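You operate a simulated robot arm through the tools that you are given. There is no shell and no other tool. Be economical: measure what you need, move in short steps, check, and stop when the job is done.

You are at the controls of a simulated robot arm. One attempt, no reset.

JOB
Loop ports 3 and 4 with the spare lead; coax switch to 3.
Fine: orange plug on 3, purple on 4; yellow termination upright in the keep tray.

The check looks at the end state, three seconds after you hand in, the way a careful person would. Anything else that was tipped, shoved, dropped, spilled or broken makes it a failure.

ROBOT AND FRAMES
A 6-joint arm with a two-finger parallel gripper, fixed in place. Base frame: the origin is at the foot of the arm, x ahead of it, y to its left, z up; the work surface is at about z = 780. Readings come in mm, degrees, newtons and seconds.
With the tool pointing down near the work surface it reaches from about 180 to 740 mm from the base axis. Its first joint turns from -166.0 to 166.0 degrees. Payload 3.91 kg.
The tool frame sits at the grasp point between the pads (the TCP): z along the fingers, y along the line on which they close. The tips reach 30 mm beyond it. The gripper opens to 110 mm. The fingers are 20 mm wide and 10 mm thick; the gripper's body (48 by 112 mm) begins 55 mm behind the TCP.
Orientation is that of the tool frame in the base frame, as a unit quaternion [w, x, y, z]. With the fingers straight down and closing along the base's y, the tool's x points along the base's -x, its y along +y and its z along -z.

CONTROLS
- The arm moves only by the tool send_rows. Its arguments are lists of equal length, an entry for each row: "hand": the opening in per cent of the stroke, from 0 (shut) to 100 (fully open); "translation": the shift along the tool's x, y, z in mm, a list of three; "rotation": the turn, a rotation vector about the tool's x, y, z in degrees, a list of three. In form: {"hand": [hand, ...], "translation": [[dx, dy, dz], ...], "rotation": [[rx, ry, rz], ...]}. A call has 1 to 12 rows; each row shifts and turns the commanded pose from where the row before left it, along the tool's axes as they then stand. Rows are played at 5 a second. More than 50 mm and 8.6 degrees between two rows, or a gripper value outside its range, and nothing of the call is played. A pose out of reach is approached as far as the arm can. The call stops where the force on the tool passes 70 N (or 10 N more than at its start, if that is more) or the arm is blocked; 0.2 s more then pass. Each finger travels about 45 mm/s and halts on what it meets, pressing with about 37 N; the grip force reading is that of the motor and also rises with nothing between the fingers. The clock runs only during rows and for 0.2 s after the last one: add rows that do not move to give the fingers time. It gives the time, the measured TCP pose, the force on the tool (base axes), the opening and the grip force at its end, in the units of the frame above (readings bear some noise), with the torque about the TCP (base axes, N m) and any sound that the robot's microphone picked up, and new pictures: "show" is both (left out), scene, wrist or none.
- Cameras (640 x 400 px; columns grow to the right, rows downward): "scene" is fixed at [219.8, 649.7, 1554.8]; the picture's right is [-0.94, -0.35, 0.00], its down [-0.21, 0.58, -0.78] and it looks along [0.27, -0.74, -0.62] (base axes); focal length 365 px, centre (320, 200). "wrist" rides on the gripper at [71, 22, -107] in the tool frame; the picture's right is [-0.29, 0.96, 0.00], its down [-0.76, -0.23, -0.61] and it looks along [-0.58, -0.18, 0.79] (tool axes); focal length 243 px, centre (320, 200). There is no depth. A picture from a camera that has moved, and an enlarged one, comes with that camera's place and axes in the base frame and with its lens.
- lift_body(by): slides the trunk up (or, below 0, down) by that many mm; the arm rides with it, the base frame stays. It gives what a move gives, with no picture.
- zoom(camera, box): a new picture of the part [left, top, right, bottom] of that camera's present view, enlarged. The clock stands still meanwhile.
- sign_off(): hands the job in; it is judged then, once.

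Work in short steps. Places have to be worked out from the pictures, the camera data and where the tool is seen: move nearer, look again, correct. Check each grasp and each placing, and mend what went wrong. You have 120 turns and 200 pictures in all, those below and enlarged ones among them. Open the gripper and draw the arm clear of the work before you hand the job in, unless the task says otherwise; then end with one line.

The tools are called after "Request:" by a JSON object that holds its "method" and its "body". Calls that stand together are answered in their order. send_rows: Moves the arm, as the interface text tells. Its arguments: {"type":"object","properties":{"hand":{"type":"array","items":{"type":"number"}},"translation":{"type":"array","items":{"type":"array","items":{"type":"number"}}},"rotation":{"type":"array","items":{"type":"array","items":{"type":"number"}}},"show":{"type":"string","enum":["both","scene","wrist","none"]}},"required":["hand","translation","rotation"]} The other tools are called the same way: lift_body (by) slides the trunk up or down; zoom (camera, box) takes an enlarged picture of a part of a camera's view; sign_off () hands the job in.

At the start:

```text
t: 0.0
tool_pos: [416.9, -217.7, 1121.0]
tool_rot: [0.001, 0.0, 1.0, 0.0]
ft_force: [-0.5, -0.7, 0.0]
ft_torque: [0.01, -0.01, 0.0]
finger_gap: 110.2
grasp_force: 0.0
trunk travel left (down, up): [-525.0, 65.0]
```

scene: 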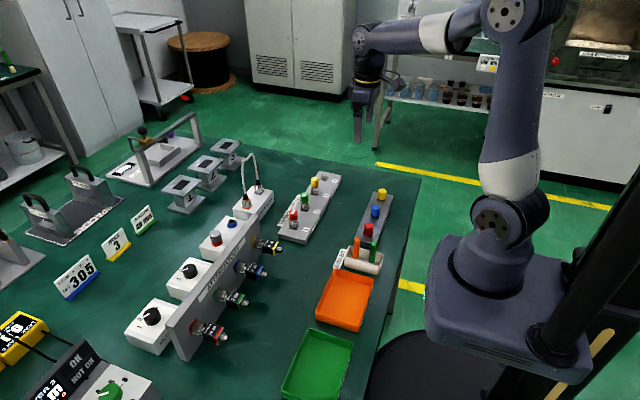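
wrist: 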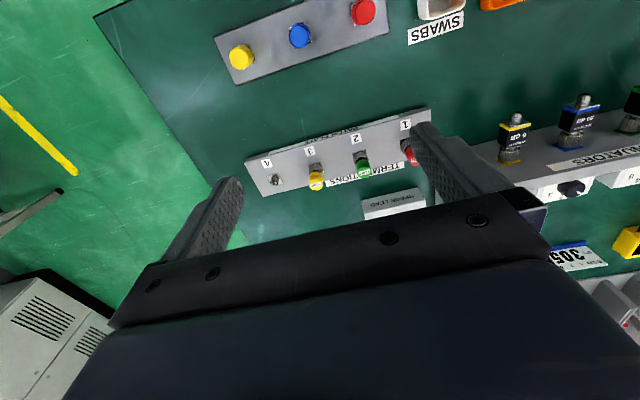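

I'll look closely at the scene before moving anything.

Request:
{"method": "zoom", "body": {"camera": "scene", "box": [220, 140, 400, 260]}}

Request:
{"method": "zoom", "body": {"camera": "scene", "box": [110, 200, 300, 370]}}

Request:
{"method": "zoom", "body": {"camera": "scene", "box": [0, 90, 200, 300]}}

Request:
{"method": "zoom", "body": {"camera": "scene", "box": [260, 220, 420, 400]}}

Request:
{"method": "zoom", "body": {"camera": "scene", "box": [0, 290, 170, 400]}}

Request:
{"method": "zoom", "body": {"camera": "wrist", "box": [210, 0, 640, 270]}}

```text
3.33 times, centred on (310, 200) of scene
camera zoom: at [219.8, 649.7, 1554.8], right [-0.94, -0.35, 0.0], down [-0.21, 0.58, -0.78], along [0.27, -0.74, -0.62], focal length 1217 px, centre (353, 200)
```

zoom: 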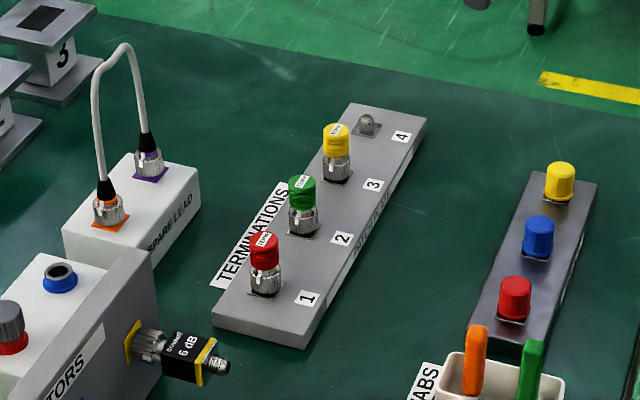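

```text
2.35 times, centred on (205, 285) of scene
camera zoom: at [219.8, 649.7, 1554.8], right [-0.94, -0.35, 0.0], down [-0.21, 0.58, -0.78], along [0.27, -0.74, -0.62], focal length 859 px, centre (591, 0)
```

zoom: 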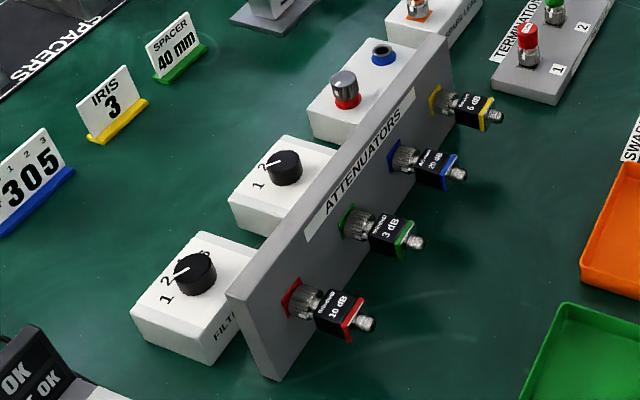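

```text
1.90 times, centred on (100, 195) of scene
camera zoom: at [219.8, 649.7, 1554.8], right [-0.94, -0.35, 0.0], down [-0.21, 0.58, -0.78], along [0.27, -0.74, -0.62], focal length 695 px, centre (739, 210)
```

zoom: 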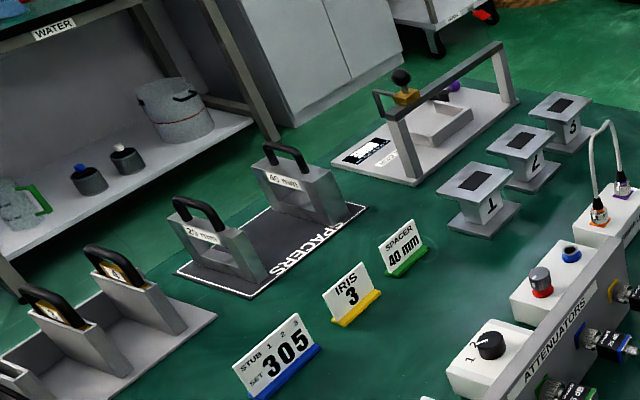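

```text
2.22 times, centred on (340, 310) of scene
camera zoom: at [219.8, 649.7, 1554.8], right [-0.94, -0.35, 0.0], down [-0.21, 0.58, -0.78], along [0.27, -0.74, -0.62], focal length 811 px, centre (276, -44)
```

zoom: 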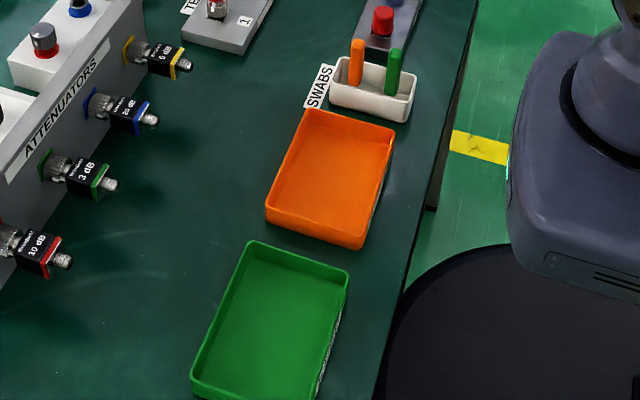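

```text
3.64 times, centred on (85, 345) of scene
camera zoom: at [219.8, 649.7, 1554.8], right [-0.94, -0.35, 0.0], down [-0.21, 0.58, -0.78], along [0.27, -0.74, -0.62], focal length 1327 px, centre (1174, -327)
```

zoom: 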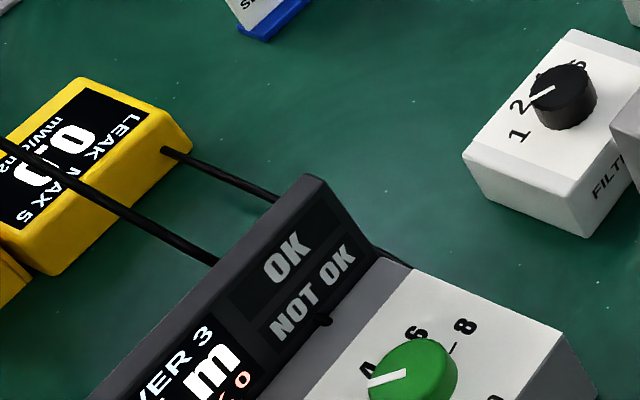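

```text
1.48 times, centred on (425, 135) of wrist
camera zoom: at [345.1, -196.3, 1226.7], right [0.29, 0.96, 0.0], down [0.76, -0.23, 0.61], along [0.58, -0.18, -0.79], focal length 359 px, centre (164, 296)
```

zoom: 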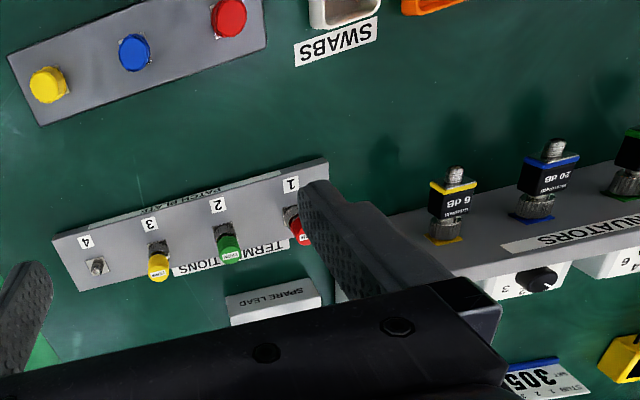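

Termination plate runs along y at x≈540 with yellow on port 3 and port 4 free. I still need to identify the keep tray and the coax switch, so I'll move high over the knob boxes and look.

Request:
{"method": "send_rows", "body": {"hand": [100, 100, 100, 100, 100, 100, 100, 100, 100], "translation": [[-16, 45, -5], [-16, 45, -5], [-16, 45, -5], [-16, 45, -5], [-16, 45, -5], [-16, 45, -5], [-16, 45, -5], [-16, 45, 0], [0, 0, 0]], "rotation": [[0, 0, 0], [0, 0, 0], [0, 0, 0], [0, 0, 0], [0, 0, 0], [0, 0, 0], [0, 0, 0], [0, 0, 0], [0, 0, 0]]}}

```text
t: 2.0
tool_pos: [540.6, 141.9, 1158.2]
tool_rot: [0.0, 0.0, 1.0, 0.0]
ft_force: [-0.1, -0.7, 0.0]
ft_torque: [0.0, 0.02, -0.03]
finger_gap: 109.9
grasp_force: 0.1
trunk travel left (down, up): [-525.0, 65.0]
camera wrist: at [470.3, 163.1, 1264.2], right [0.29, 0.96, 0.0], down [0.76, -0.23, 0.61], along [0.58, -0.18, -0.79], focal length 243 px, centre (320, 200)
```

scene: 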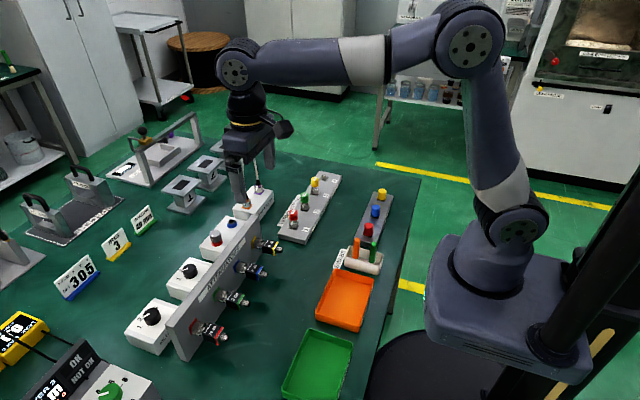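
wrist: 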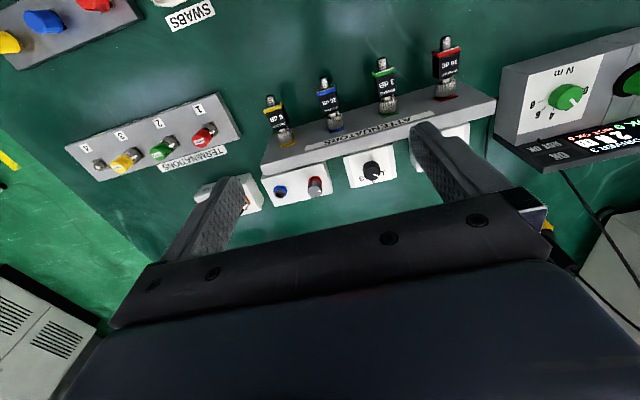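

The wrist projection agrees with the scene estimate: port 1 label is at about (540,-100). I'll zoom on the knob boxes next.

Request:
{"method": "zoom", "body": {"camera": "wrist", "box": [240, 30, 560, 230]}}

Request:
{"method": "zoom", "body": {"camera": "wrist", "box": [0, 0, 280, 220]}}

```text
2.00 times, centred on (400, 130) of wrist
camera zoom: at [470.3, 163.1, 1264.2], right [0.29, 0.96, 0.0], down [0.76, -0.23, 0.61], along [0.58, -0.18, -0.79], focal length 485 px, centre (160, 340)
```

zoom: 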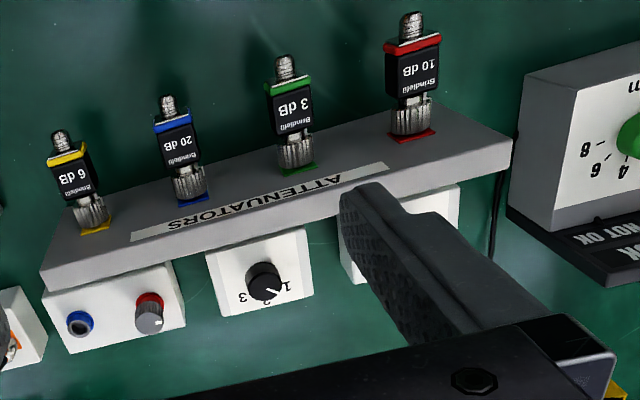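

```text
1.82 times, centred on (140, 110) of wrist
camera zoom: at [470.3, 163.1, 1264.2], right [0.29, 0.96, 0.0], down [0.76, -0.23, 0.61], along [0.58, -0.18, -0.79], focal length 441 px, centre (647, 364)
```

zoom: 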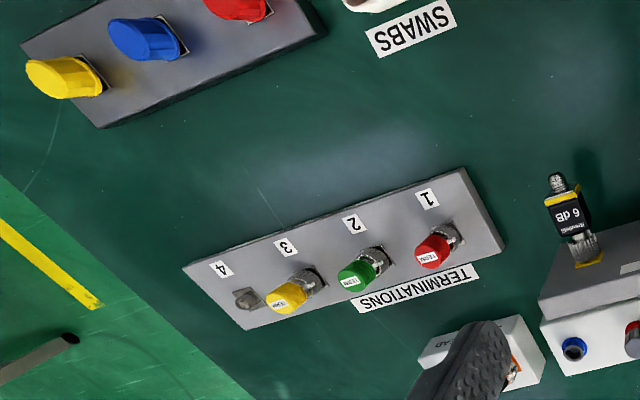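

The middle box reads 1-2-3 with the pointer near 1. The box and tray names are on faces toward the base, so I'll bring the camera near the base to read the tray labels.

Request:
{"method": "send_rows", "body": {"hand": [100, 100, 100, 100, 100, 100, 100, 100], "translation": [[40, 3, 10], [40, 3, 10], [40, 3, 20], [40, 3, 20], [40, 3, 20], [40, 3, 20], [30, 3, 20], [0, 0, 0]], "rotation": [[0, 0, 0], [0, 0, 0], [0, 0, 0], [0, 0, 0], [0, 0, 0], [0, 0, 0], [0, 0, 0], [0, 0, 0]], "show": "wrist"}}

```text
t: 3.8
tool_pos: [276.0, 164.6, 1033.1]
tool_rot: [0.0, 0.001, 1.0, 0.0]
ft_force: [0.2, 0.3, -0.3]
ft_torque: [-0.03, 0.02, 0.03]
finger_gap: 109.8
grasp_force: 0.0
trunk travel left (down, up): [-525.0, 65.0]
camera wrist: at [204.6, 186.2, 1140.7], right [0.29, 0.96, 0.0], down [0.76, -0.23, 0.61], along [0.58, -0.18, -0.79], focal length 243 px, centre (320, 200)
```

wrist: 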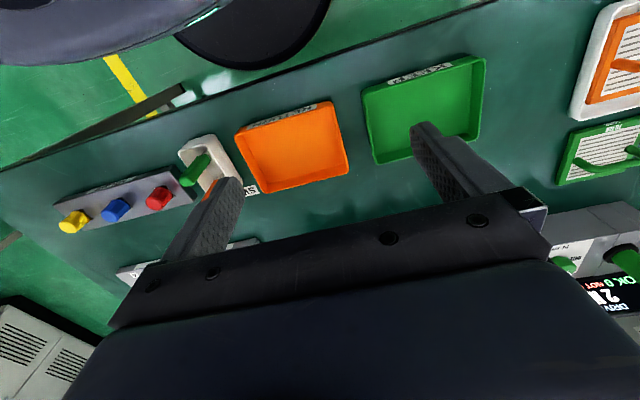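

The tray labels are in view, so I'll zoom in on them.

Request:
{"method": "zoom", "body": {"camera": "wrist", "box": [220, 50, 500, 140]}}

Request:
{"method": "zoom", "body": {"camera": "scene", "box": [110, 180, 290, 360]}}

Request:
{"method": "zoom", "body": {"camera": "wrist", "box": [560, 0, 640, 190]}}

```text
2.29 times, centred on (360, 95) of wrist
camera zoom: at [204.6, 186.2, 1140.7], right [0.29, 0.96, 0.0], down [0.76, -0.23, 0.61], along [0.58, -0.18, -0.79], focal length 555 px, centre (229, 440)
```

zoom: 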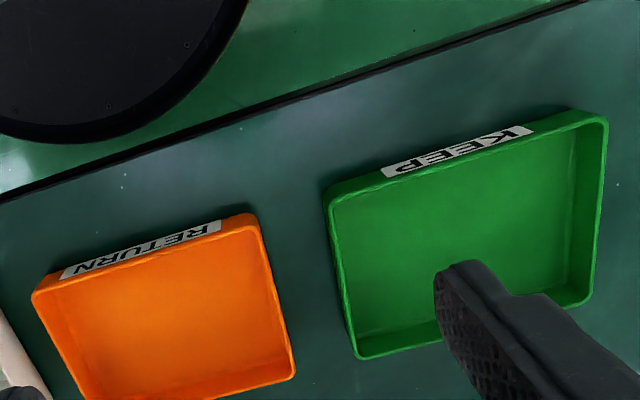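

```text
2.22 times, centred on (200, 270) of scene
camera zoom: at [219.8, 649.7, 1554.8], right [-0.94, -0.35, 0.0], down [-0.21, 0.58, -0.78], along [0.27, -0.74, -0.62], focal length 811 px, centre (587, 44)
```

zoom: 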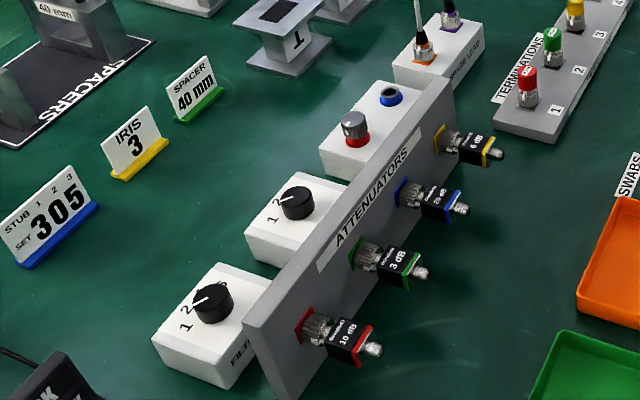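

```text
2.11 times, centred on (600, 95) of wrist
camera zoom: at [204.6, 186.2, 1140.7], right [0.29, 0.96, 0.0], down [0.76, -0.23, 0.61], along [0.58, -0.18, -0.79], focal length 511 px, centre (-270, 421)
```

zoom: 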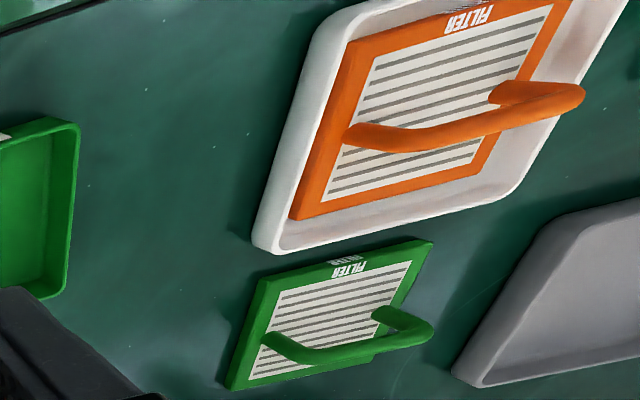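

Green is the KEEP tray, centred near (357,274). I'll look at the middle knob box close up to confirm it is the coax switch and read its pointer.

Request:
{"method": "send_rows", "body": {"hand": [100, 100, 100, 100, 100, 100, 100, 100, 100, 100], "translation": [[-40, 4, -10], [-40, 4, -10], [-40, 4, 0], [-40, 4, 0], [-40, 4, 0], [-40, 4, 0], [-40, 4, 0], [-40, 4, 0], [-40, 4, 0], [0, 0, 0]], "rotation": [[0, 0, 0], [0, 0, 0], [0, 0, 0], [0, 0, 0], [0, 0, 0], [0, 0, 0], [0, 0, 0], [0, 0, 0], [0, 0, 0], [0, 0, 0]], "show": "wrist"}}

```text
t: 6.0
tool_pos: [633.0, 198.5, 1054.9]
tool_rot: [0.0, 0.0, 1.0, -0.001]
ft_force: [-0.3, 0.8, -0.4]
ft_torque: [-0.01, 0.01, 0.02]
finger_gap: 109.9
grasp_force: 0.1
trunk travel left (down, up): [-525.0, 65.0]
camera wrist: at [561.5, 220.1, 1161.7], right [0.29, 0.96, 0.0], down [0.76, -0.23, 0.61], along [0.58, -0.18, -0.79], focal length 243 px, centre (320, 200)
```

wrist: 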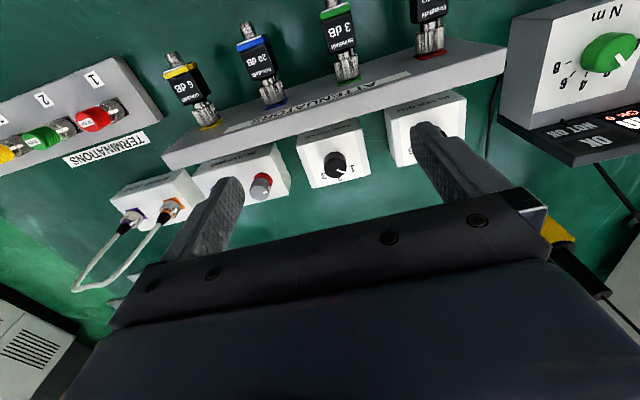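

Request:
{"method": "zoom", "body": {"camera": "wrist", "box": [280, 80, 480, 200]}}

Request:
{"method": "zoom", "body": {"camera": "wrist", "box": [60, 130, 300, 300]}}

```text
3.20 times, centred on (380, 140) of wrist
camera zoom: at [561.5, 220.1, 1161.7], right [0.29, 0.96, 0.0], down [0.76, -0.23, 0.61], along [0.58, -0.18, -0.79], focal length 776 px, centre (128, 392)
```

zoom: 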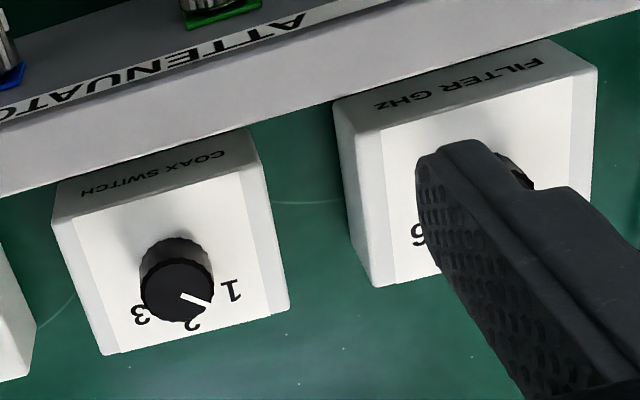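

```text
2.35 times, centred on (180, 215) of wrist
camera zoom: at [561.5, 220.1, 1161.7], right [0.29, 0.96, 0.0], down [0.76, -0.23, 0.61], along [0.58, -0.18, -0.79], focal length 571 px, centre (649, 165)
```

zoom: 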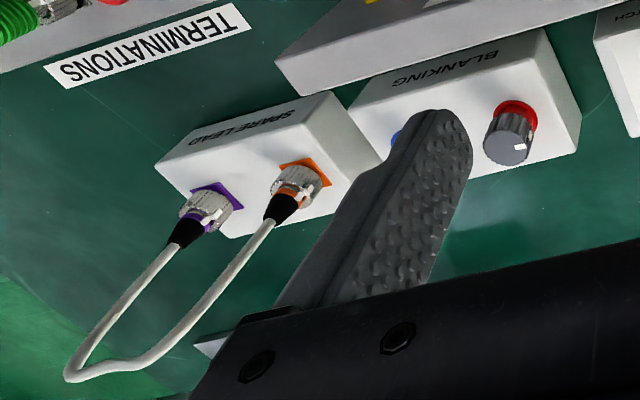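

Confirmed: the middle box is COAX SWITCH with its pointer at 1; 3 lies about 80–90° clockwise seen from above. Next I'll inspect the termination plate up close.

Request:
{"method": "send_rows", "body": {"hand": [100, 100, 100, 100, 100, 100, 100, 100, 100, 100], "translation": [[20, -45, 0], [20, -45, 0], [20, -45, 0], [20, -45, 0], [20, -45, 0], [20, -45, 0], [20, -45, 0], [20, -45, 20], [20, -45, 40], [0, 0, 0]], "rotation": [[0, 0, 0], [0, 0, 0], [0, 0, 0], [0, 0, 0], [0, 0, 0], [0, 0, 0], [0, 0, 0], [0, 0, 0], [0, 0, 0], [0, 0, 0]]}}

```text
refused: row 8 steps farther than a row can; nothing moved
```

The last rows stepped too far; I'll reduce the step sizes.

Request:
{"method": "send_rows", "body": {"hand": [100, 100, 100, 100, 100, 100, 100, 100, 100, 100, 100], "translation": [[20, -45, 0], [20, -45, 0], [20, -45, 0], [20, -45, 0], [20, -45, 0], [20, -45, 0], [20, -45, 0], [20, -40, 10], [20, -40, 10], [0, 0, 40], [0, 0, 0]], "rotation": [[0, 0, 0], [0, 0, 0], [0, 0, 0], [0, 0, 0], [0, 0, 0], [0, 0, 0], [0, 0, 0], [0, 0, 0], [0, 0, 0], [0, 0, 0], [0, 0, 0]]}}

Request:
{"method": "zoom", "body": {"camera": "wrist", "box": [160, 60, 480, 260]}}

Request:
{"method": "zoom", "body": {"camera": "scene", "box": [220, 140, 350, 230]}}

```text
t: 8.4
tool_pos: [453.7, -194.3, 994.3]
tool_rot: [-0.001, -0.001, 1.0, -0.001]
ft_force: [0.2, -0.7, -0.7]
ft_torque: [-0.02, 0.05, -0.03]
finger_gap: 109.9
grasp_force: 0.0
trunk travel left (down, up): [-525.0, 65.0]
camera wrist: at [382.6, -172.4, 1100.4], right [0.29, 0.96, 0.0], down [0.76, -0.23, 0.61], along [0.58, -0.18, -0.79], focal length 243 px, centre (320, 200)
```

scene: 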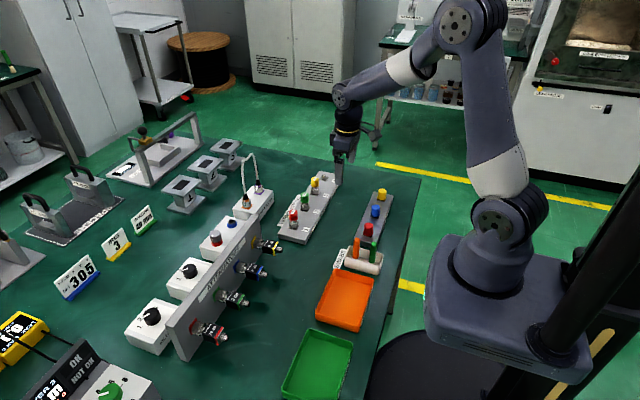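
wrist: 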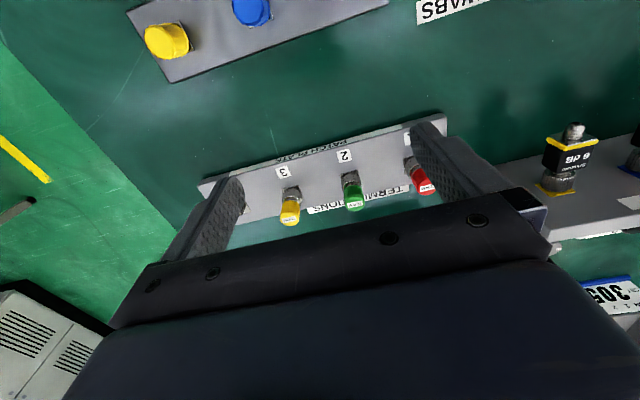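

```text
2.00 times, centred on (320, 160) of wrist
camera zoom: at [382.6, -172.4, 1100.4], right [0.29, 0.96, 0.0], down [0.76, -0.23, 0.61], along [0.58, -0.18, -0.79], focal length 485 px, centre (320, 280)
```

zoom: 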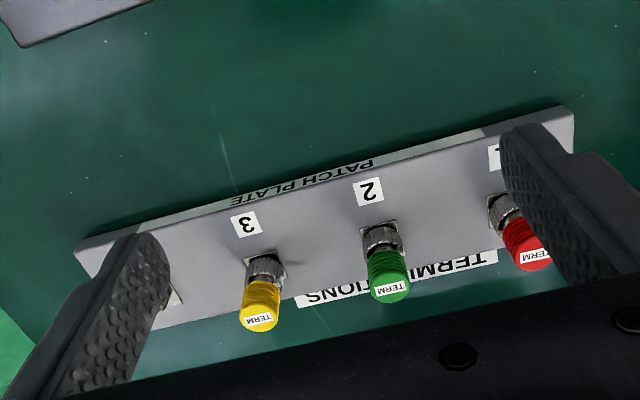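

```text
4.44 times, centred on (285, 185) of scene
camera zoom: at [219.8, 649.7, 1554.8], right [-0.94, -0.35, 0.0], down [-0.21, 0.58, -0.78], along [0.27, -0.74, -0.62], focal length 1622 px, centre (476, 267)
```

zoom: 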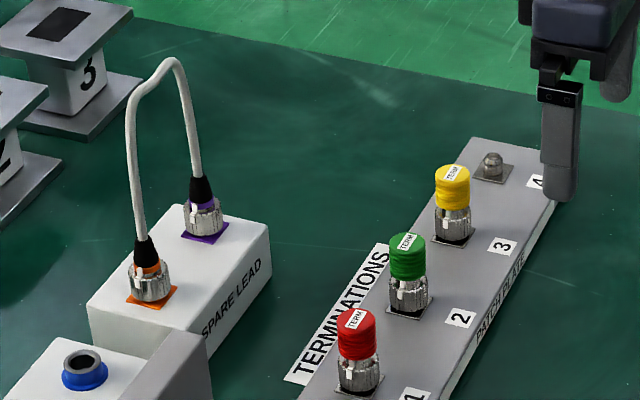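

Plate top is at z≈800. Port 3 is at about (574,-275), spacing is 90, and the yellow cap top is at z≈864. The coupling nuts carry white marks, which may mean a twist lock, so I'll look closer.

Request:
{"method": "zoom", "body": {"camera": "scene", "box": [290, 165, 330, 215]}}

Request:
{"method": "zoom", "body": {"camera": "scene", "box": [235, 175, 275, 210]}}

Request:
{"method": "zoom", "body": {"camera": "wrist", "box": [270, 160, 370, 230]}}

```text
8.00 times, centred on (310, 190) of scene
camera zoom: at [219.8, 649.7, 1554.8], right [-0.94, -0.35, 0.0], down [-0.21, 0.58, -0.78], along [0.27, -0.74, -0.62], focal length 2920 px, centre (400, 280)
```

zoom: 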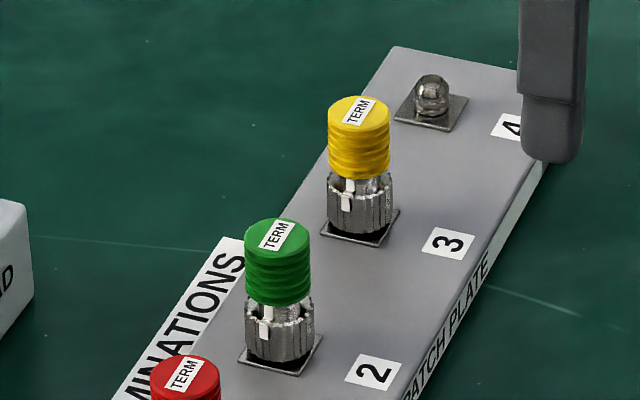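

```text
11.43 times, centred on (255, 192) of scene
camera zoom: at [219.8, 649.7, 1554.8], right [-0.94, -0.35, 0.0], down [-0.21, 0.58, -0.78], along [0.27, -0.74, -0.62], focal length 4172 px, centre (1063, 286)
```

zoom: 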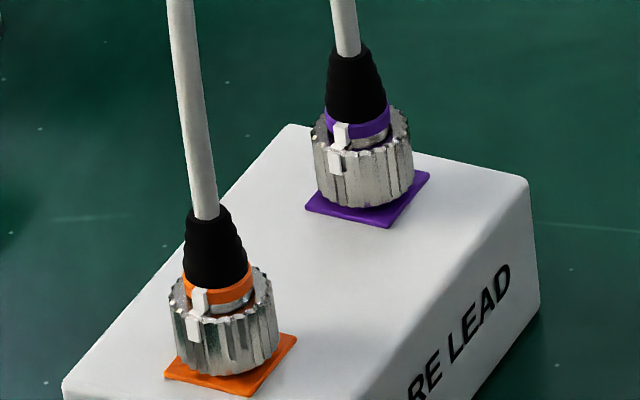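

```text
5.71 times, centred on (320, 195) of wrist
camera zoom: at [382.6, -172.4, 1100.4], right [0.29, 0.96, 0.0], down [0.76, -0.23, 0.61], along [0.58, -0.18, -0.79], focal length 1386 px, centre (320, 229)
```

zoom: 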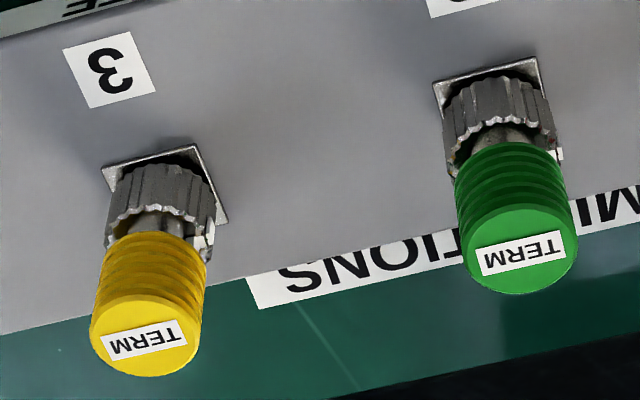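

White marks on both nut and body suggest a twist coupling on the nut. I'll start with the yellow termination, hovering above it first to verify alignment.

Request:
{"method": "send_rows", "body": {"hand": [60, 60, 60, 60, 60, 60], "translation": [[-40, -27, 0], [-40, -27, 0], [-40, -27, 0], [0, 0, 40], [0, 0, 30], [0, 0, 0]], "rotation": [[0, 0, 0], [0, 0, 0], [0, 0, 0], [0, 0, 0], [0, 0, 0], [0, 0, 0]]}}

Request:
{"method": "zoom", "body": {"camera": "scene", "box": [270, 130, 360, 220]}}

```text
t: 9.8
tool_pos: [577.7, -276.6, 924.0]
tool_rot: [0.0, -0.001, 1.0, 0.001]
ft_force: [0.8, -0.2, -0.3]
ft_torque: [0.01, 0.04, -0.01]
finger_gap: 66.1
grasp_force: 0.0
trunk travel left (down, up): [-525.0, 65.0]
camera wrist: at [505.3, -255.9, 1030.7], right [0.29, 0.96, 0.0], down [0.76, -0.23, 0.61], along [0.58, -0.18, -0.79], focal length 243 px, centre (320, 200)
```

scene: 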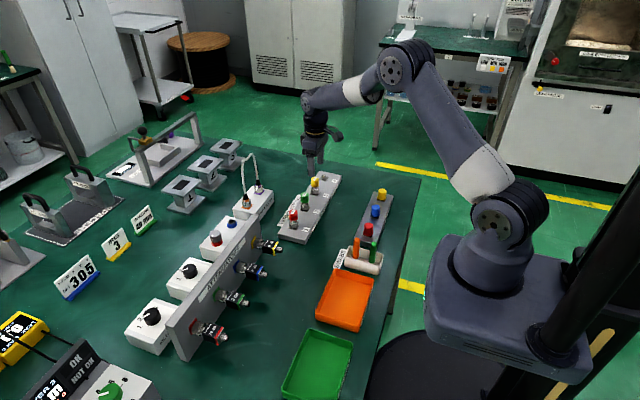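
wrist: 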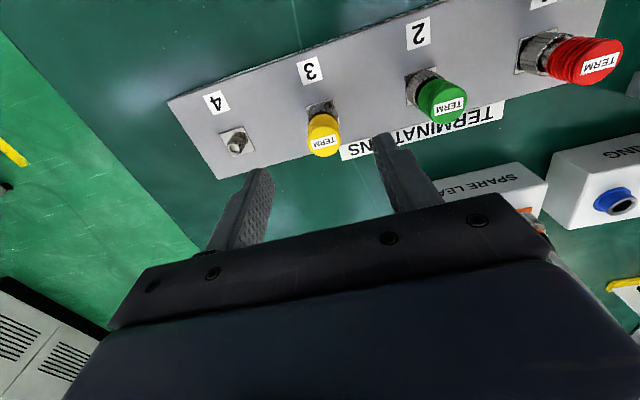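

```text
4.44 times, centred on (315, 175) of scene
camera zoom: at [219.8, 649.7, 1554.8], right [-0.94, -0.35, 0.0], down [-0.21, 0.58, -0.78], along [0.27, -0.74, -0.62], focal length 1622 px, centre (342, 311)
```

zoom: 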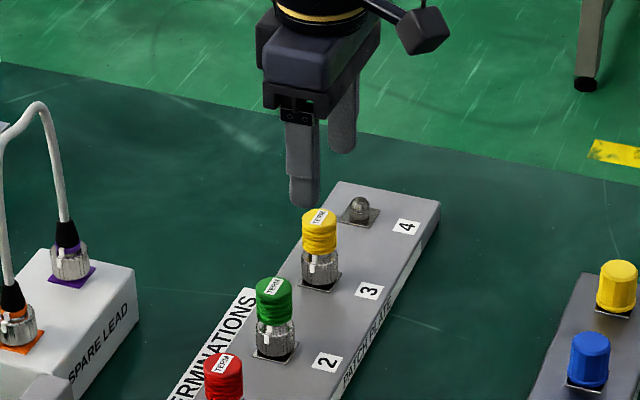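

The projection puts yellow at (577,-276.7), matching the TCP. I'll descend so the fingertips surround the nut (tips at z≈805), then close gently.

Request:
{"method": "send_rows", "body": {"hand": [60, 60, 60, 60], "translation": [[0, 0, 40], [0, 0, 30], [0, 0, 19], [0, 0, 0]], "rotation": [[0, 0, 0], [0, 0, 0], [0, 0, 0], [0, 0, 0]], "show": "none"}}

Request:
{"method": "zoom", "body": {"camera": "scene", "box": [280, 150, 350, 210]}}

```text
t: 10.8
tool_pos: [575.7, -276.4, 836.6]
tool_rot: [0.0, 0.0, 1.0, 0.0]
ft_force: [-0.3, 0.2, 0.3]
ft_torque: [0.02, 0.0, 0.01]
finger_gap: 66.1
grasp_force: 0.0
trunk travel left (down, up): [-525.0, 65.0]
```

```text
6.67 times, centred on (315, 180) of scene
camera zoom: at [219.8, 649.7, 1554.8], right [-0.94, -0.35, 0.0], down [-0.21, 0.58, -0.78], along [0.27, -0.74, -0.62], focal length 2434 px, centre (353, 333)
```

zoom: 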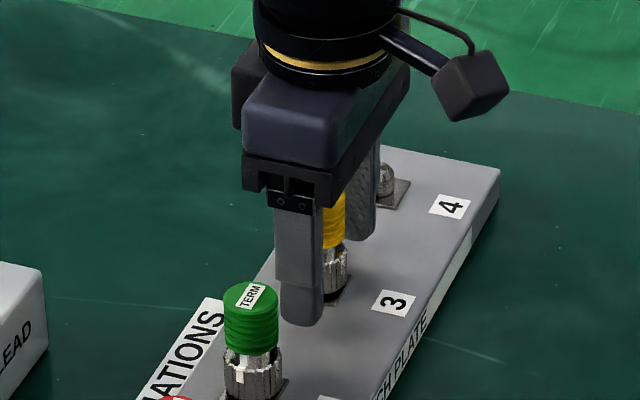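

Positions look right, so I'll close on the nut.

Request:
{"method": "send_rows", "body": {"hand": [40, 30, 20, 15, 15, 15], "translation": [[0, 0, 0], [0, 0, 0], [0, 0, 0], [0, 0, 0], [0, 0, 0], [0, 0, 0]], "rotation": [[0, 0, 0], [0, 0, 0], [0, 0, 0], [0, 0, 0], [0, 0, 0], [0, 0, 0]], "show": "none"}}

Request:
{"method": "zoom", "body": {"camera": "scene", "box": [280, 150, 350, 210]}}

```text
t: 12.2
tool_pos: [574.9, -274.1, 836.4]
tool_rot: [0.0, 0.001, 1.0, 0.0]
ft_force: [-0.4, 10.5, 0.3]
ft_torque: [0.21, 0.0, 0.07]
finger_gap: 26.1
grasp_force: 37.1
trunk travel left (down, up): [-525.0, 65.0]
```

```text
6.67 times, centred on (315, 180) of scene
camera zoom: at [219.8, 649.7, 1554.8], right [-0.94, -0.35, 0.0], down [-0.21, 0.58, -0.78], along [0.27, -0.74, -0.62], focal length 2434 px, centre (353, 333)
```

zoom: 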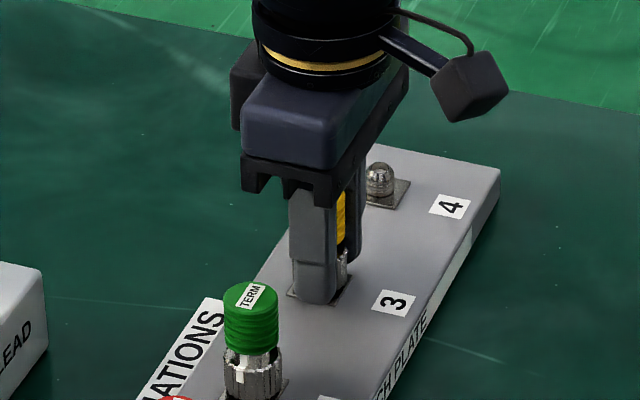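

Gripped at 26 mm, with 10 N sideways because the nut sits about 2 mm toward +y. I'll relieve that and twist a little counterclockwise (seen from above), watching the torque.

Request:
{"method": "send_rows", "body": {"hand": [15, 15, 15, 15], "translation": [[0, 2.3, 0], [0, 0, 0], [0, 0, 0], [0, 0, 0]], "rotation": [[0, 0, 0], [0, 0, -8], [0, 0, -8], [0, 0, 0]], "show": "none"}}

Request:
{"method": "zoom", "body": {"camera": "scene", "box": [295, 165, 335, 200]}}

```text
t: 13.2
tool_pos: [575.6, -276.9, 836.6]
tool_rot: [0.0, -0.139, 0.99, 0.0]
ft_force: [6.7, -6.6, 0.2]
ft_torque: [-0.09, -0.02, -0.02]
finger_gap: 26.1
grasp_force: 37.3
trunk travel left (down, up): [-525.0, 65.0]
```

```text
11.43 times, centred on (315, 182) of scene
camera zoom: at [219.8, 649.7, 1554.8], right [-0.94, -0.35, 0.0], down [-0.21, 0.58, -0.78], along [0.27, -0.74, -0.62], focal length 4172 px, centre (377, 400)
```

zoom: 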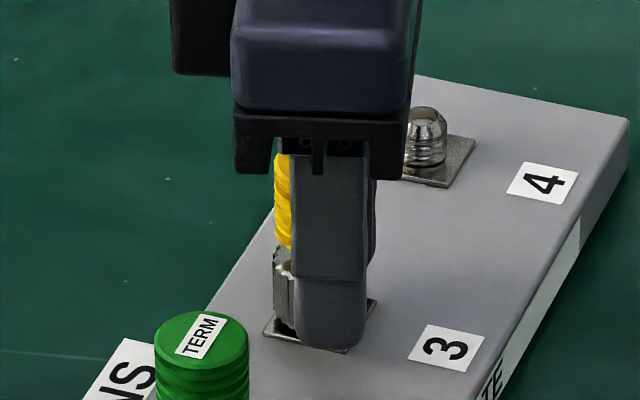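

Torque is nearly zero, so the nut either turns freely or slips. The port shows a screw thread. I'll turn further counterclockwise and then inspect the marks.

Request:
{"method": "send_rows", "body": {"hand": [15, 15, 15, 15, 15, 15, 15, 15], "translation": [[0, 0, 0], [0, 0, 0], [0, 0, 0], [0, 0, 0], [0, 0, 0], [0, 0, 0], [0, 0, 0], [0, 0, 0]], "rotation": [[0, 0, -8], [0, 0, -8], [0, 0, -8], [0, 0, -8], [0, 0, -8], [0, 0, -8], [0, 0, -8], [0, 0, 0]], "show": "wrist"}}

Request:
{"method": "zoom", "body": {"camera": "scene", "box": [295, 165, 335, 200]}}

```text
t: 15.0
tool_pos: [579.3, -275.5, 835.4]
tool_rot: [0.003, -0.589, 0.808, -0.003]
ft_force: [30.4, -21.6, 2.2]
ft_torque: [0.3, 0.0, -0.06]
finger_gap: 25.6
grasp_force: 36.7
trunk travel left (down, up): [-525.0, 65.0]
camera wrist: at [536.2, -336.8, 942.7], right [-0.82, 0.57, -0.01], down [0.45, 0.65, 0.61], along [0.35, 0.5, -0.79], focal length 243 px, centre (320, 200)
```

wrist: 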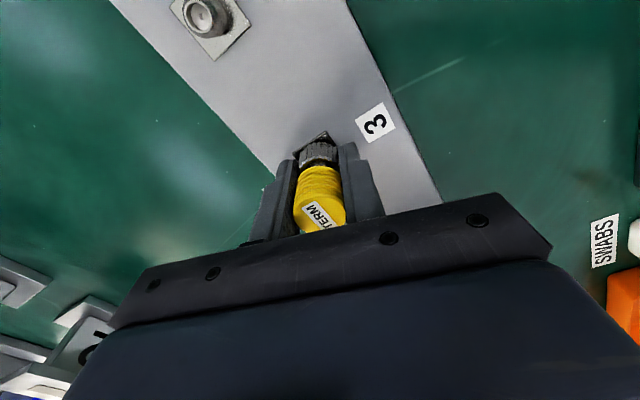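

```text
11.43 times, centred on (315, 182) of scene
camera zoom: at [219.8, 649.7, 1554.8], right [-0.94, -0.35, 0.0], down [-0.21, 0.58, -0.78], along [0.27, -0.74, -0.62], focal length 4172 px, centre (377, 400)
```

zoom: 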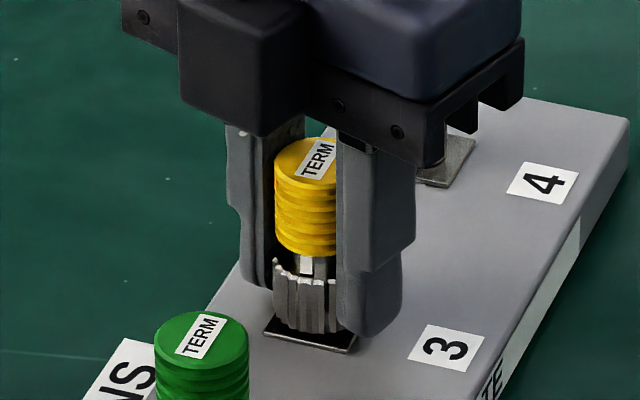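

The nut has clearly turned relative to the body (its mark moved behind the finger), so CCW works. A side load has built up along the closing axis, so I'll shift toward it and re-read.

Request:
{"method": "send_rows", "body": {"hand": [15, 15], "translation": [[0, -3, 0], [0, 0, 0]], "rotation": [[0, 0, 0], [0, 0, 0]], "show": "none"}}

```text
t: 15.6
tool_pos: [580.3, -275.3, 837.2]
tool_rot: [0.002, -0.588, 0.809, -0.002]
ft_force: [22.1, -11.1, 6.1]
ft_torque: [0.33, -0.34, -0.02]
finger_gap: 25.3
grasp_force: 36.6
trunk travel left (down, up): [-525.0, 65.0]
```

The load drops as I follow it, so I'll shift more. A small upward force suggests the nut is rising on its thread.

Request:
{"method": "send_rows", "body": {"hand": [15, 15], "translation": [[0, -4, -1], [0, 0, 0]], "rotation": [[0, 0, 0], [0, 0, 0]], "show": "none"}}

```text
t: 16.2
tool_pos: [579.7, -274.4, 836.4]
tool_rot: [-0.001, -0.588, 0.809, 0.001]
ft_force: [4.8, -2.0, 2.3]
ft_torque: [0.17, -0.54, 0.01]
finger_gap: 25.4
grasp_force: 36.8
trunk travel left (down, up): [-525.0, 65.0]
```

Nut centre is about (580,-274.5). I'll test a small upward tug.

Request:
{"method": "send_rows", "body": {"hand": [15, 15, 15], "translation": [[0, 0, -2], [0, 0, -1], [0, 0, 0]], "rotation": [[0, 0, 0], [0, 0, 0], [0, 0, 0]], "show": "none"}}

```text
t: 17.0
tool_pos: [580.3, -275.9, 837.5]
tool_rot: [-0.001, -0.588, 0.809, 0.003]
ft_force: [0.3, -0.6, -26.6]
ft_torque: [-0.15, -0.56, -0.02]
finger_gap: 25.8
grasp_force: 37.3
trunk travel left (down, up): [-525.0, 65.0]
```

It is still held at 27 N. I'll release the tension and turn further.

Request:
{"method": "send_rows", "body": {"hand": [15, 15, 15, 15, 15, 15, 15, 15, 15], "translation": [[0, 0, 2.5], [0, 0, 0], [0, 0, 0], [0, 0, 0], [0, 0, 0], [0, 0, 0], [0, 0, 0], [0, 0, 0], [0, 0, 0]], "rotation": [[0, 0, 0], [0, 0, -8], [0, 0, -8], [0, 0, -8], [0, 0, -8], [0, 0, -8], [0, 0, -8], [0, 0, -8], [0, 0, 0]], "show": "wrist"}}

Request:
{"method": "zoom", "body": {"camera": "scene", "box": [295, 165, 335, 200]}}

```text
t: 19.0
tool_pos: [581.2, -277.4, 839.0]
tool_rot: [0.0, 0.899, -0.438, -0.001]
ft_force: [-2.3, 5.1, -0.1]
ft_torque: [0.13, 0.07, -0.01]
finger_gap: 25.6
grasp_force: 37.3
trunk travel left (down, up): [-525.0, 65.0]
camera wrist: at [607.6, -346.7, 945.2], right [-0.93, -0.36, 0.0], down [-0.29, 0.74, 0.61], along [-0.22, 0.57, -0.79], focal length 243 px, centre (320, 200)
```

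wrist: 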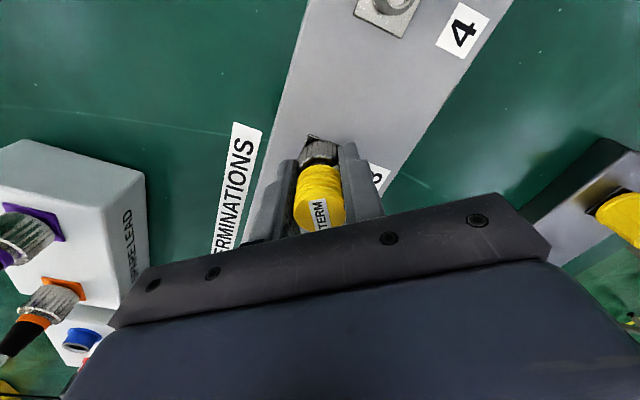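

```text
11.43 times, centred on (315, 182) of scene
camera zoom: at [219.8, 649.7, 1554.8], right [-0.94, -0.35, 0.0], down [-0.21, 0.58, -0.78], along [0.27, -0.74, -0.62], focal length 4172 px, centre (377, 400)
```

zoom: 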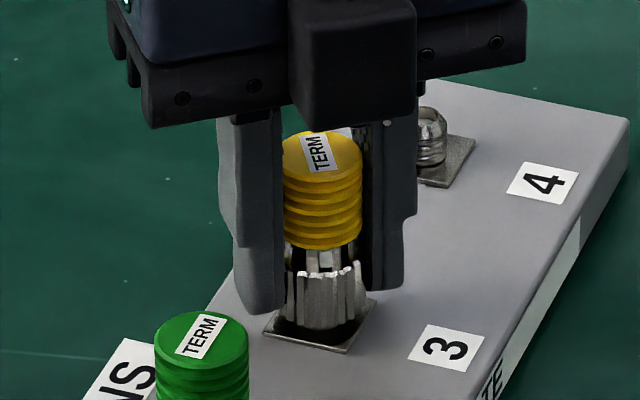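

The nut has risen visibly and forces are near zero. I'll try tugging again.

Request:
{"method": "send_rows", "body": {"hand": [15, 15, 15], "translation": [[0, 0, -2], [0, 0, -1], [0, 0, 0]], "rotation": [[0, 0, 0], [0, 0, 0], [0, 0, 0]], "show": "none"}}

```text
t: 19.8
tool_pos: [580.7, -276.9, 841.4]
tool_rot: [0.001, 0.899, -0.438, 0.0]
ft_force: [0.2, 2.3, -1.7]
ft_torque: [0.08, -0.01, 0.0]
finger_gap: 25.6
grasp_force: 36.8
trunk travel left (down, up): [-525.0, 65.0]
```

It moved up with no resistance, so it looks free. I'll lift 30 mm and look.

Request:
{"method": "send_rows", "body": {"hand": [15, 15, 15, 15, 15], "translation": [[0, 0, -5], [0, 0, -10], [0, 0, -15], [0, 0, 0], [0, 0, 0]], "rotation": [[0, 0, 0], [0, 0, 0], [0, 0, 0], [0, 0, 0], [0, 0, 0]], "show": "none"}}

Request:
{"method": "zoom", "body": {"camera": "scene", "box": [295, 160, 335, 200]}}

```text
t: 21.0
tool_pos: [580.2, -276.2, 870.2]
tool_rot: [0.0, 0.899, -0.438, 0.001]
ft_force: [0.3, 0.6, -1.8]
ft_torque: [0.01, -0.03, 0.01]
finger_gap: 25.4
grasp_force: 36.9
trunk travel left (down, up): [-525.0, 65.0]
```

```text
10.00 times, centred on (315, 180) of scene
camera zoom: at [219.8, 649.7, 1554.8], right [-0.94, -0.35, 0.0], down [-0.21, 0.58, -0.78], along [0.27, -0.74, -0.62], focal length 3650 px, centre (370, 400)
```

zoom: 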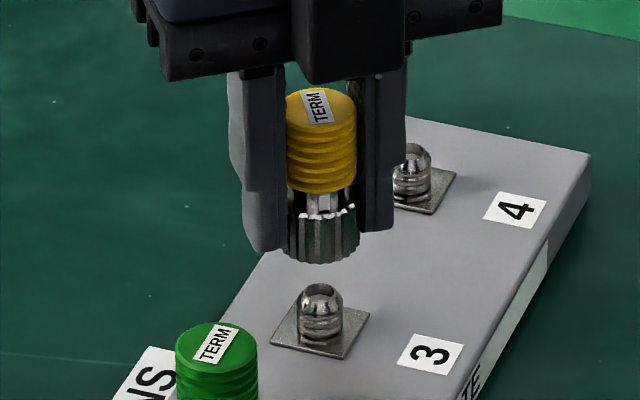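

Yellow is free. I'll lift it high while unwinding the wrist back to neutral yaw.

Request:
{"method": "send_rows", "body": {"hand": [15, 15, 15, 15, 15, 15, 15, 15, 15, 15, 15, 15], "translation": [[0, 0, -10], [0, 0, -10], [0, 0, -10], [0, 0, -10], [0, 0, -10], [0, 0, -10], [0, 0, -10], [0, 0, -10], [0, 0, -10], [0, 0, 0], [0, 0, 0], [0, 0, 0]], "rotation": [[0, 0, 8], [0, 0, 8], [0, 0, 8], [0, 0, 8], [0, 0, 8], [0, 0, 8], [0, 0, 8], [0, 0, 8], [0, 0, 8], [0, 0, 8], [0, 0, 8], [0, 0, 8]], "show": "none"}}

Request:
{"method": "send_rows", "body": {"hand": [15, 15, 15, 15, 15], "translation": [[0, 0, 0], [0, 0, 0], [0, 0, 0], [0, 0, 0], [0, 0, 0]], "rotation": [[0, 0, 8], [0, 0, 8], [0, 0, 8], [0, 0, 8], [0, 0, 0]], "show": "wrist"}}

```text
t: 23.6
tool_pos: [581.8, -276.3, 960.3]
tool_rot: [0.001, -0.274, 0.962, 0.001]
ft_force: [-0.1, 0.4, -1.1]
ft_torque: [0.0, -0.01, 0.0]
finger_gap: 25.1
grasp_force: 36.9
trunk travel left (down, up): [-525.0, 65.0]
```

```text
t: 24.8
tool_pos: [580.8, -276.6, 962.5]
tool_rot: [0.0, 0.001, 1.0, 0.0]
ft_force: [0.0, -0.7, -1.6]
ft_torque: [0.0, 0.01, 0.03]
finger_gap: 25.3
grasp_force: 37.3
trunk travel left (down, up): [-525.0, 65.0]
camera wrist: at [510.5, -255.0, 1067.7], right [0.29, 0.96, 0.0], down [0.76, -0.23, 0.61], along [0.58, -0.18, -0.79], focal length 243 px, centre (320, 200)
```

wrist: 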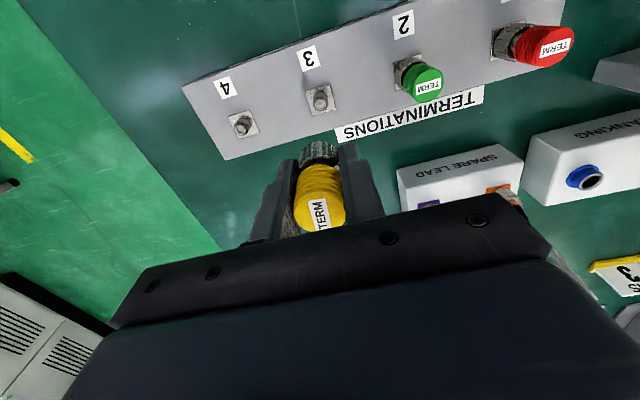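

Holding fine. Now travelling at z≈960 over to the green keep tray at about (357,274).

Request:
{"method": "send_rows", "body": {"hand": [15, 15, 15, 15, 15, 15, 15, 15, 15, 15, 15, 15], "translation": [[18.7, 45.5, 0], [18.7, 45.5, 0], [18.7, 45.5, 0], [18.7, 45.5, 0], [18.7, 45.5, 0], [18.7, 45.5, 0], [18.7, 45.5, 0], [18.7, 45.5, 0], [18.7, 45.5, 0], [18.7, 45.5, 0], [18.7, 45.5, 0], [18.7, 45.5, 0]], "rotation": [[0, 0, 0], [0, 0, 0], [0, 0, 0], [0, 0, 0], [0, 0, 0], [0, 0, 0], [0, 0, 0], [0, 0, 0], [0, 0, 0], [0, 0, 0], [0, 0, 0], [0, 0, 0]]}}

```text
t: 27.4
tool_pos: [359.6, 269.3, 958.0]
tool_rot: [0.001, 0.0, 1.0, 0.0]
ft_force: [-0.7, 0.3, -1.3]
ft_torque: [0.01, 0.01, 0.01]
finger_gap: 25.7
grasp_force: 37.3
trunk travel left (down, up): [-525.0, 65.0]
camera wrist: at [287.9, 290.0, 1064.3], right [0.29, 0.96, 0.0], down [0.76, -0.23, 0.61], along [0.58, -0.18, -0.79], focal length 243 px, centre (320, 200)
```

scene: 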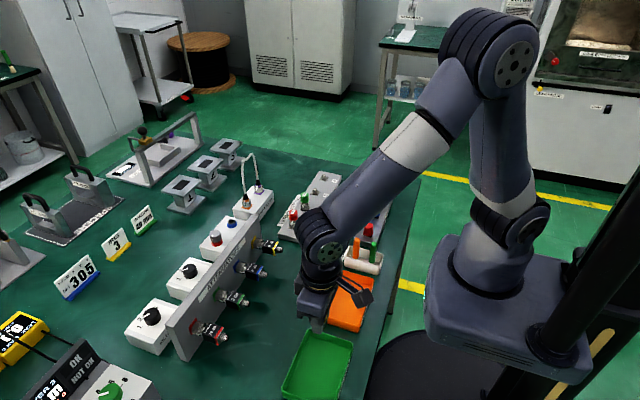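
wrist: 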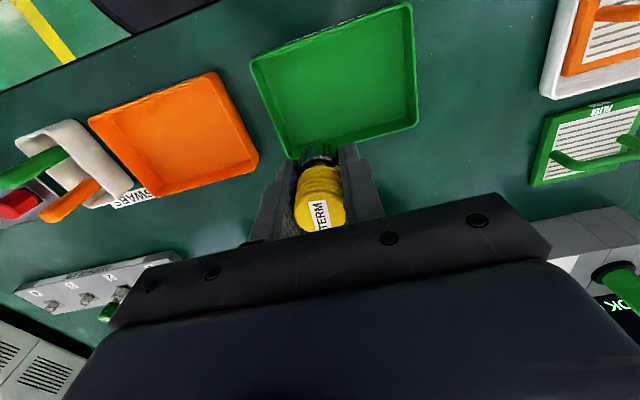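

The tray spans x 305–407 and y 217–361, centre (356,289). I'll shift 20 mm in y and descend to just above the floor.

Request:
{"method": "send_rows", "body": {"hand": [15, 15, 15, 15, 15, 15], "translation": [[3, 20, 0], [0, 0, 40], [0, 0, 40], [0, 0, 35], [0, 0, 10], [0, 0, 0]], "rotation": [[0, 0, 0], [0, 0, 0], [0, 0, 0], [0, 0, 0], [0, 0, 0], [0, 0, 0]], "show": "none"}}

Request:
{"method": "zoom", "body": {"camera": "scene", "box": [270, 290, 370, 390]}}

```text
t: 28.8
tool_pos: [356.5, 291.7, 836.7]
tool_rot: [0.0, 0.0, 1.0, 0.0]
ft_force: [0.5, 0.1, -1.3]
ft_torque: [-0.01, 0.0, 0.0]
finger_gap: 25.4
grasp_force: 37.1
trunk travel left (down, up): [-525.0, 65.0]
```

```text
4.00 times, centred on (320, 340) of scene
camera zoom: at [219.8, 649.7, 1554.8], right [-0.94, -0.35, 0.0], down [-0.21, 0.58, -0.78], along [0.27, -0.74, -0.62], focal length 1460 px, centre (320, -360)
```

zoom: 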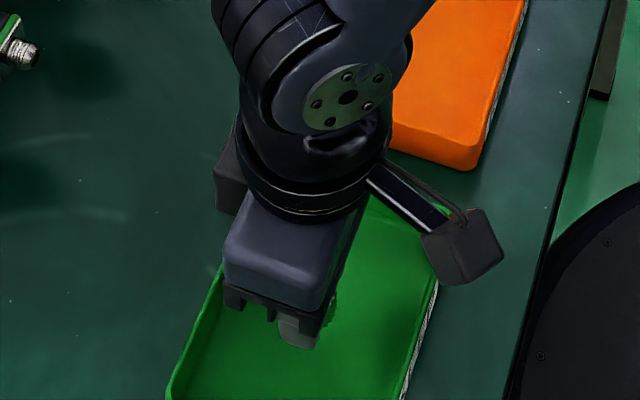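

Lowering in small steps and watching the vertical force.

Request:
{"method": "send_rows", "body": {"hand": [15, 15, 15, 15, 15], "translation": [[0, 0, 4], [0, 0, 4], [0, 0, 4], [0, 0, 2], [0, 0, 0]], "rotation": [[0, 0, 0], [0, 0, 0], [0, 0, 0], [0, 0, 0], [0, 0, 0]], "show": "wrist"}}

```text
t: 30.0
tool_pos: [353.9, 291.1, 822.8]
tool_rot: [0.001, 0.0, 1.0, 0.0]
ft_force: [0.3, -0.5, -0.5]
ft_torque: [0.01, 0.01, 0.01]
finger_gap: 25.5
grasp_force: 37.2
trunk travel left (down, up): [-525.0, 65.0]
camera wrist: at [283.1, 312.1, 927.6], right [0.29, 0.96, 0.0], down [0.76, -0.23, 0.61], along [0.58, -0.18, -0.79], focal length 243 px, centre (320, 200)
```

wrist: 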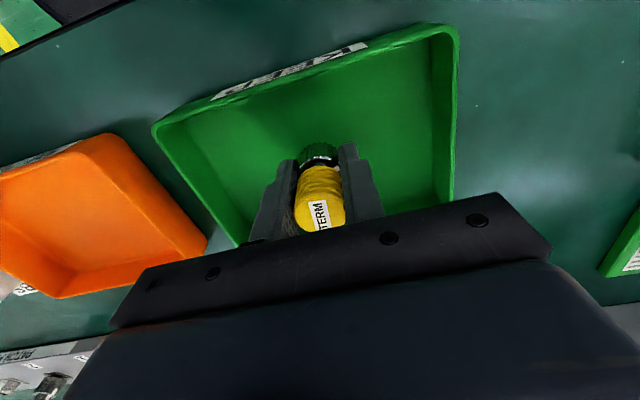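

Request:
{"method": "send_rows", "body": {"hand": [15, 15, 15, 15], "translation": [[0, 0, 2], [0, 0, 2], [0, 0, 1], [0, 0, 0]], "rotation": [[0, 0, 0], [0, 0, 0], [0, 0, 0], [0, 0, 0]], "show": "none"}}

```text
t: 31.0
tool_pos: [353.3, 289.6, 816.3]
tool_rot: [0.0, 0.0, 1.0, -0.001]
ft_force: [0.8, -1.1, -1.8]
ft_torque: [-0.02, -0.02, -0.01]
finger_gap: 25.2
grasp_force: 36.8
trunk travel left (down, up): [-525.0, 65.0]
```

No contact yet, so I'll continue in 1 mm steps.

Request:
{"method": "send_rows", "body": {"hand": [15, 15, 15, 15], "translation": [[0, 0, 1], [0, 0, 1], [0, 0, 0], [0, 0, 0]], "rotation": [[0, 0, 0], [0, 0, 0], [0, 0, 0], [0, 0, 0]], "show": "none"}}

```text
t: 32.0
tool_pos: [353.8, 290.1, 816.6]
tool_rot: [0.001, 0.0, 1.0, 0.001]
ft_force: [1.8, -0.8, 24.2]
ft_torque: [-0.06, 0.03, -0.02]
finger_gap: 25.3
grasp_force: 37.4
trunk travel left (down, up): [-525.0, 65.0]
```

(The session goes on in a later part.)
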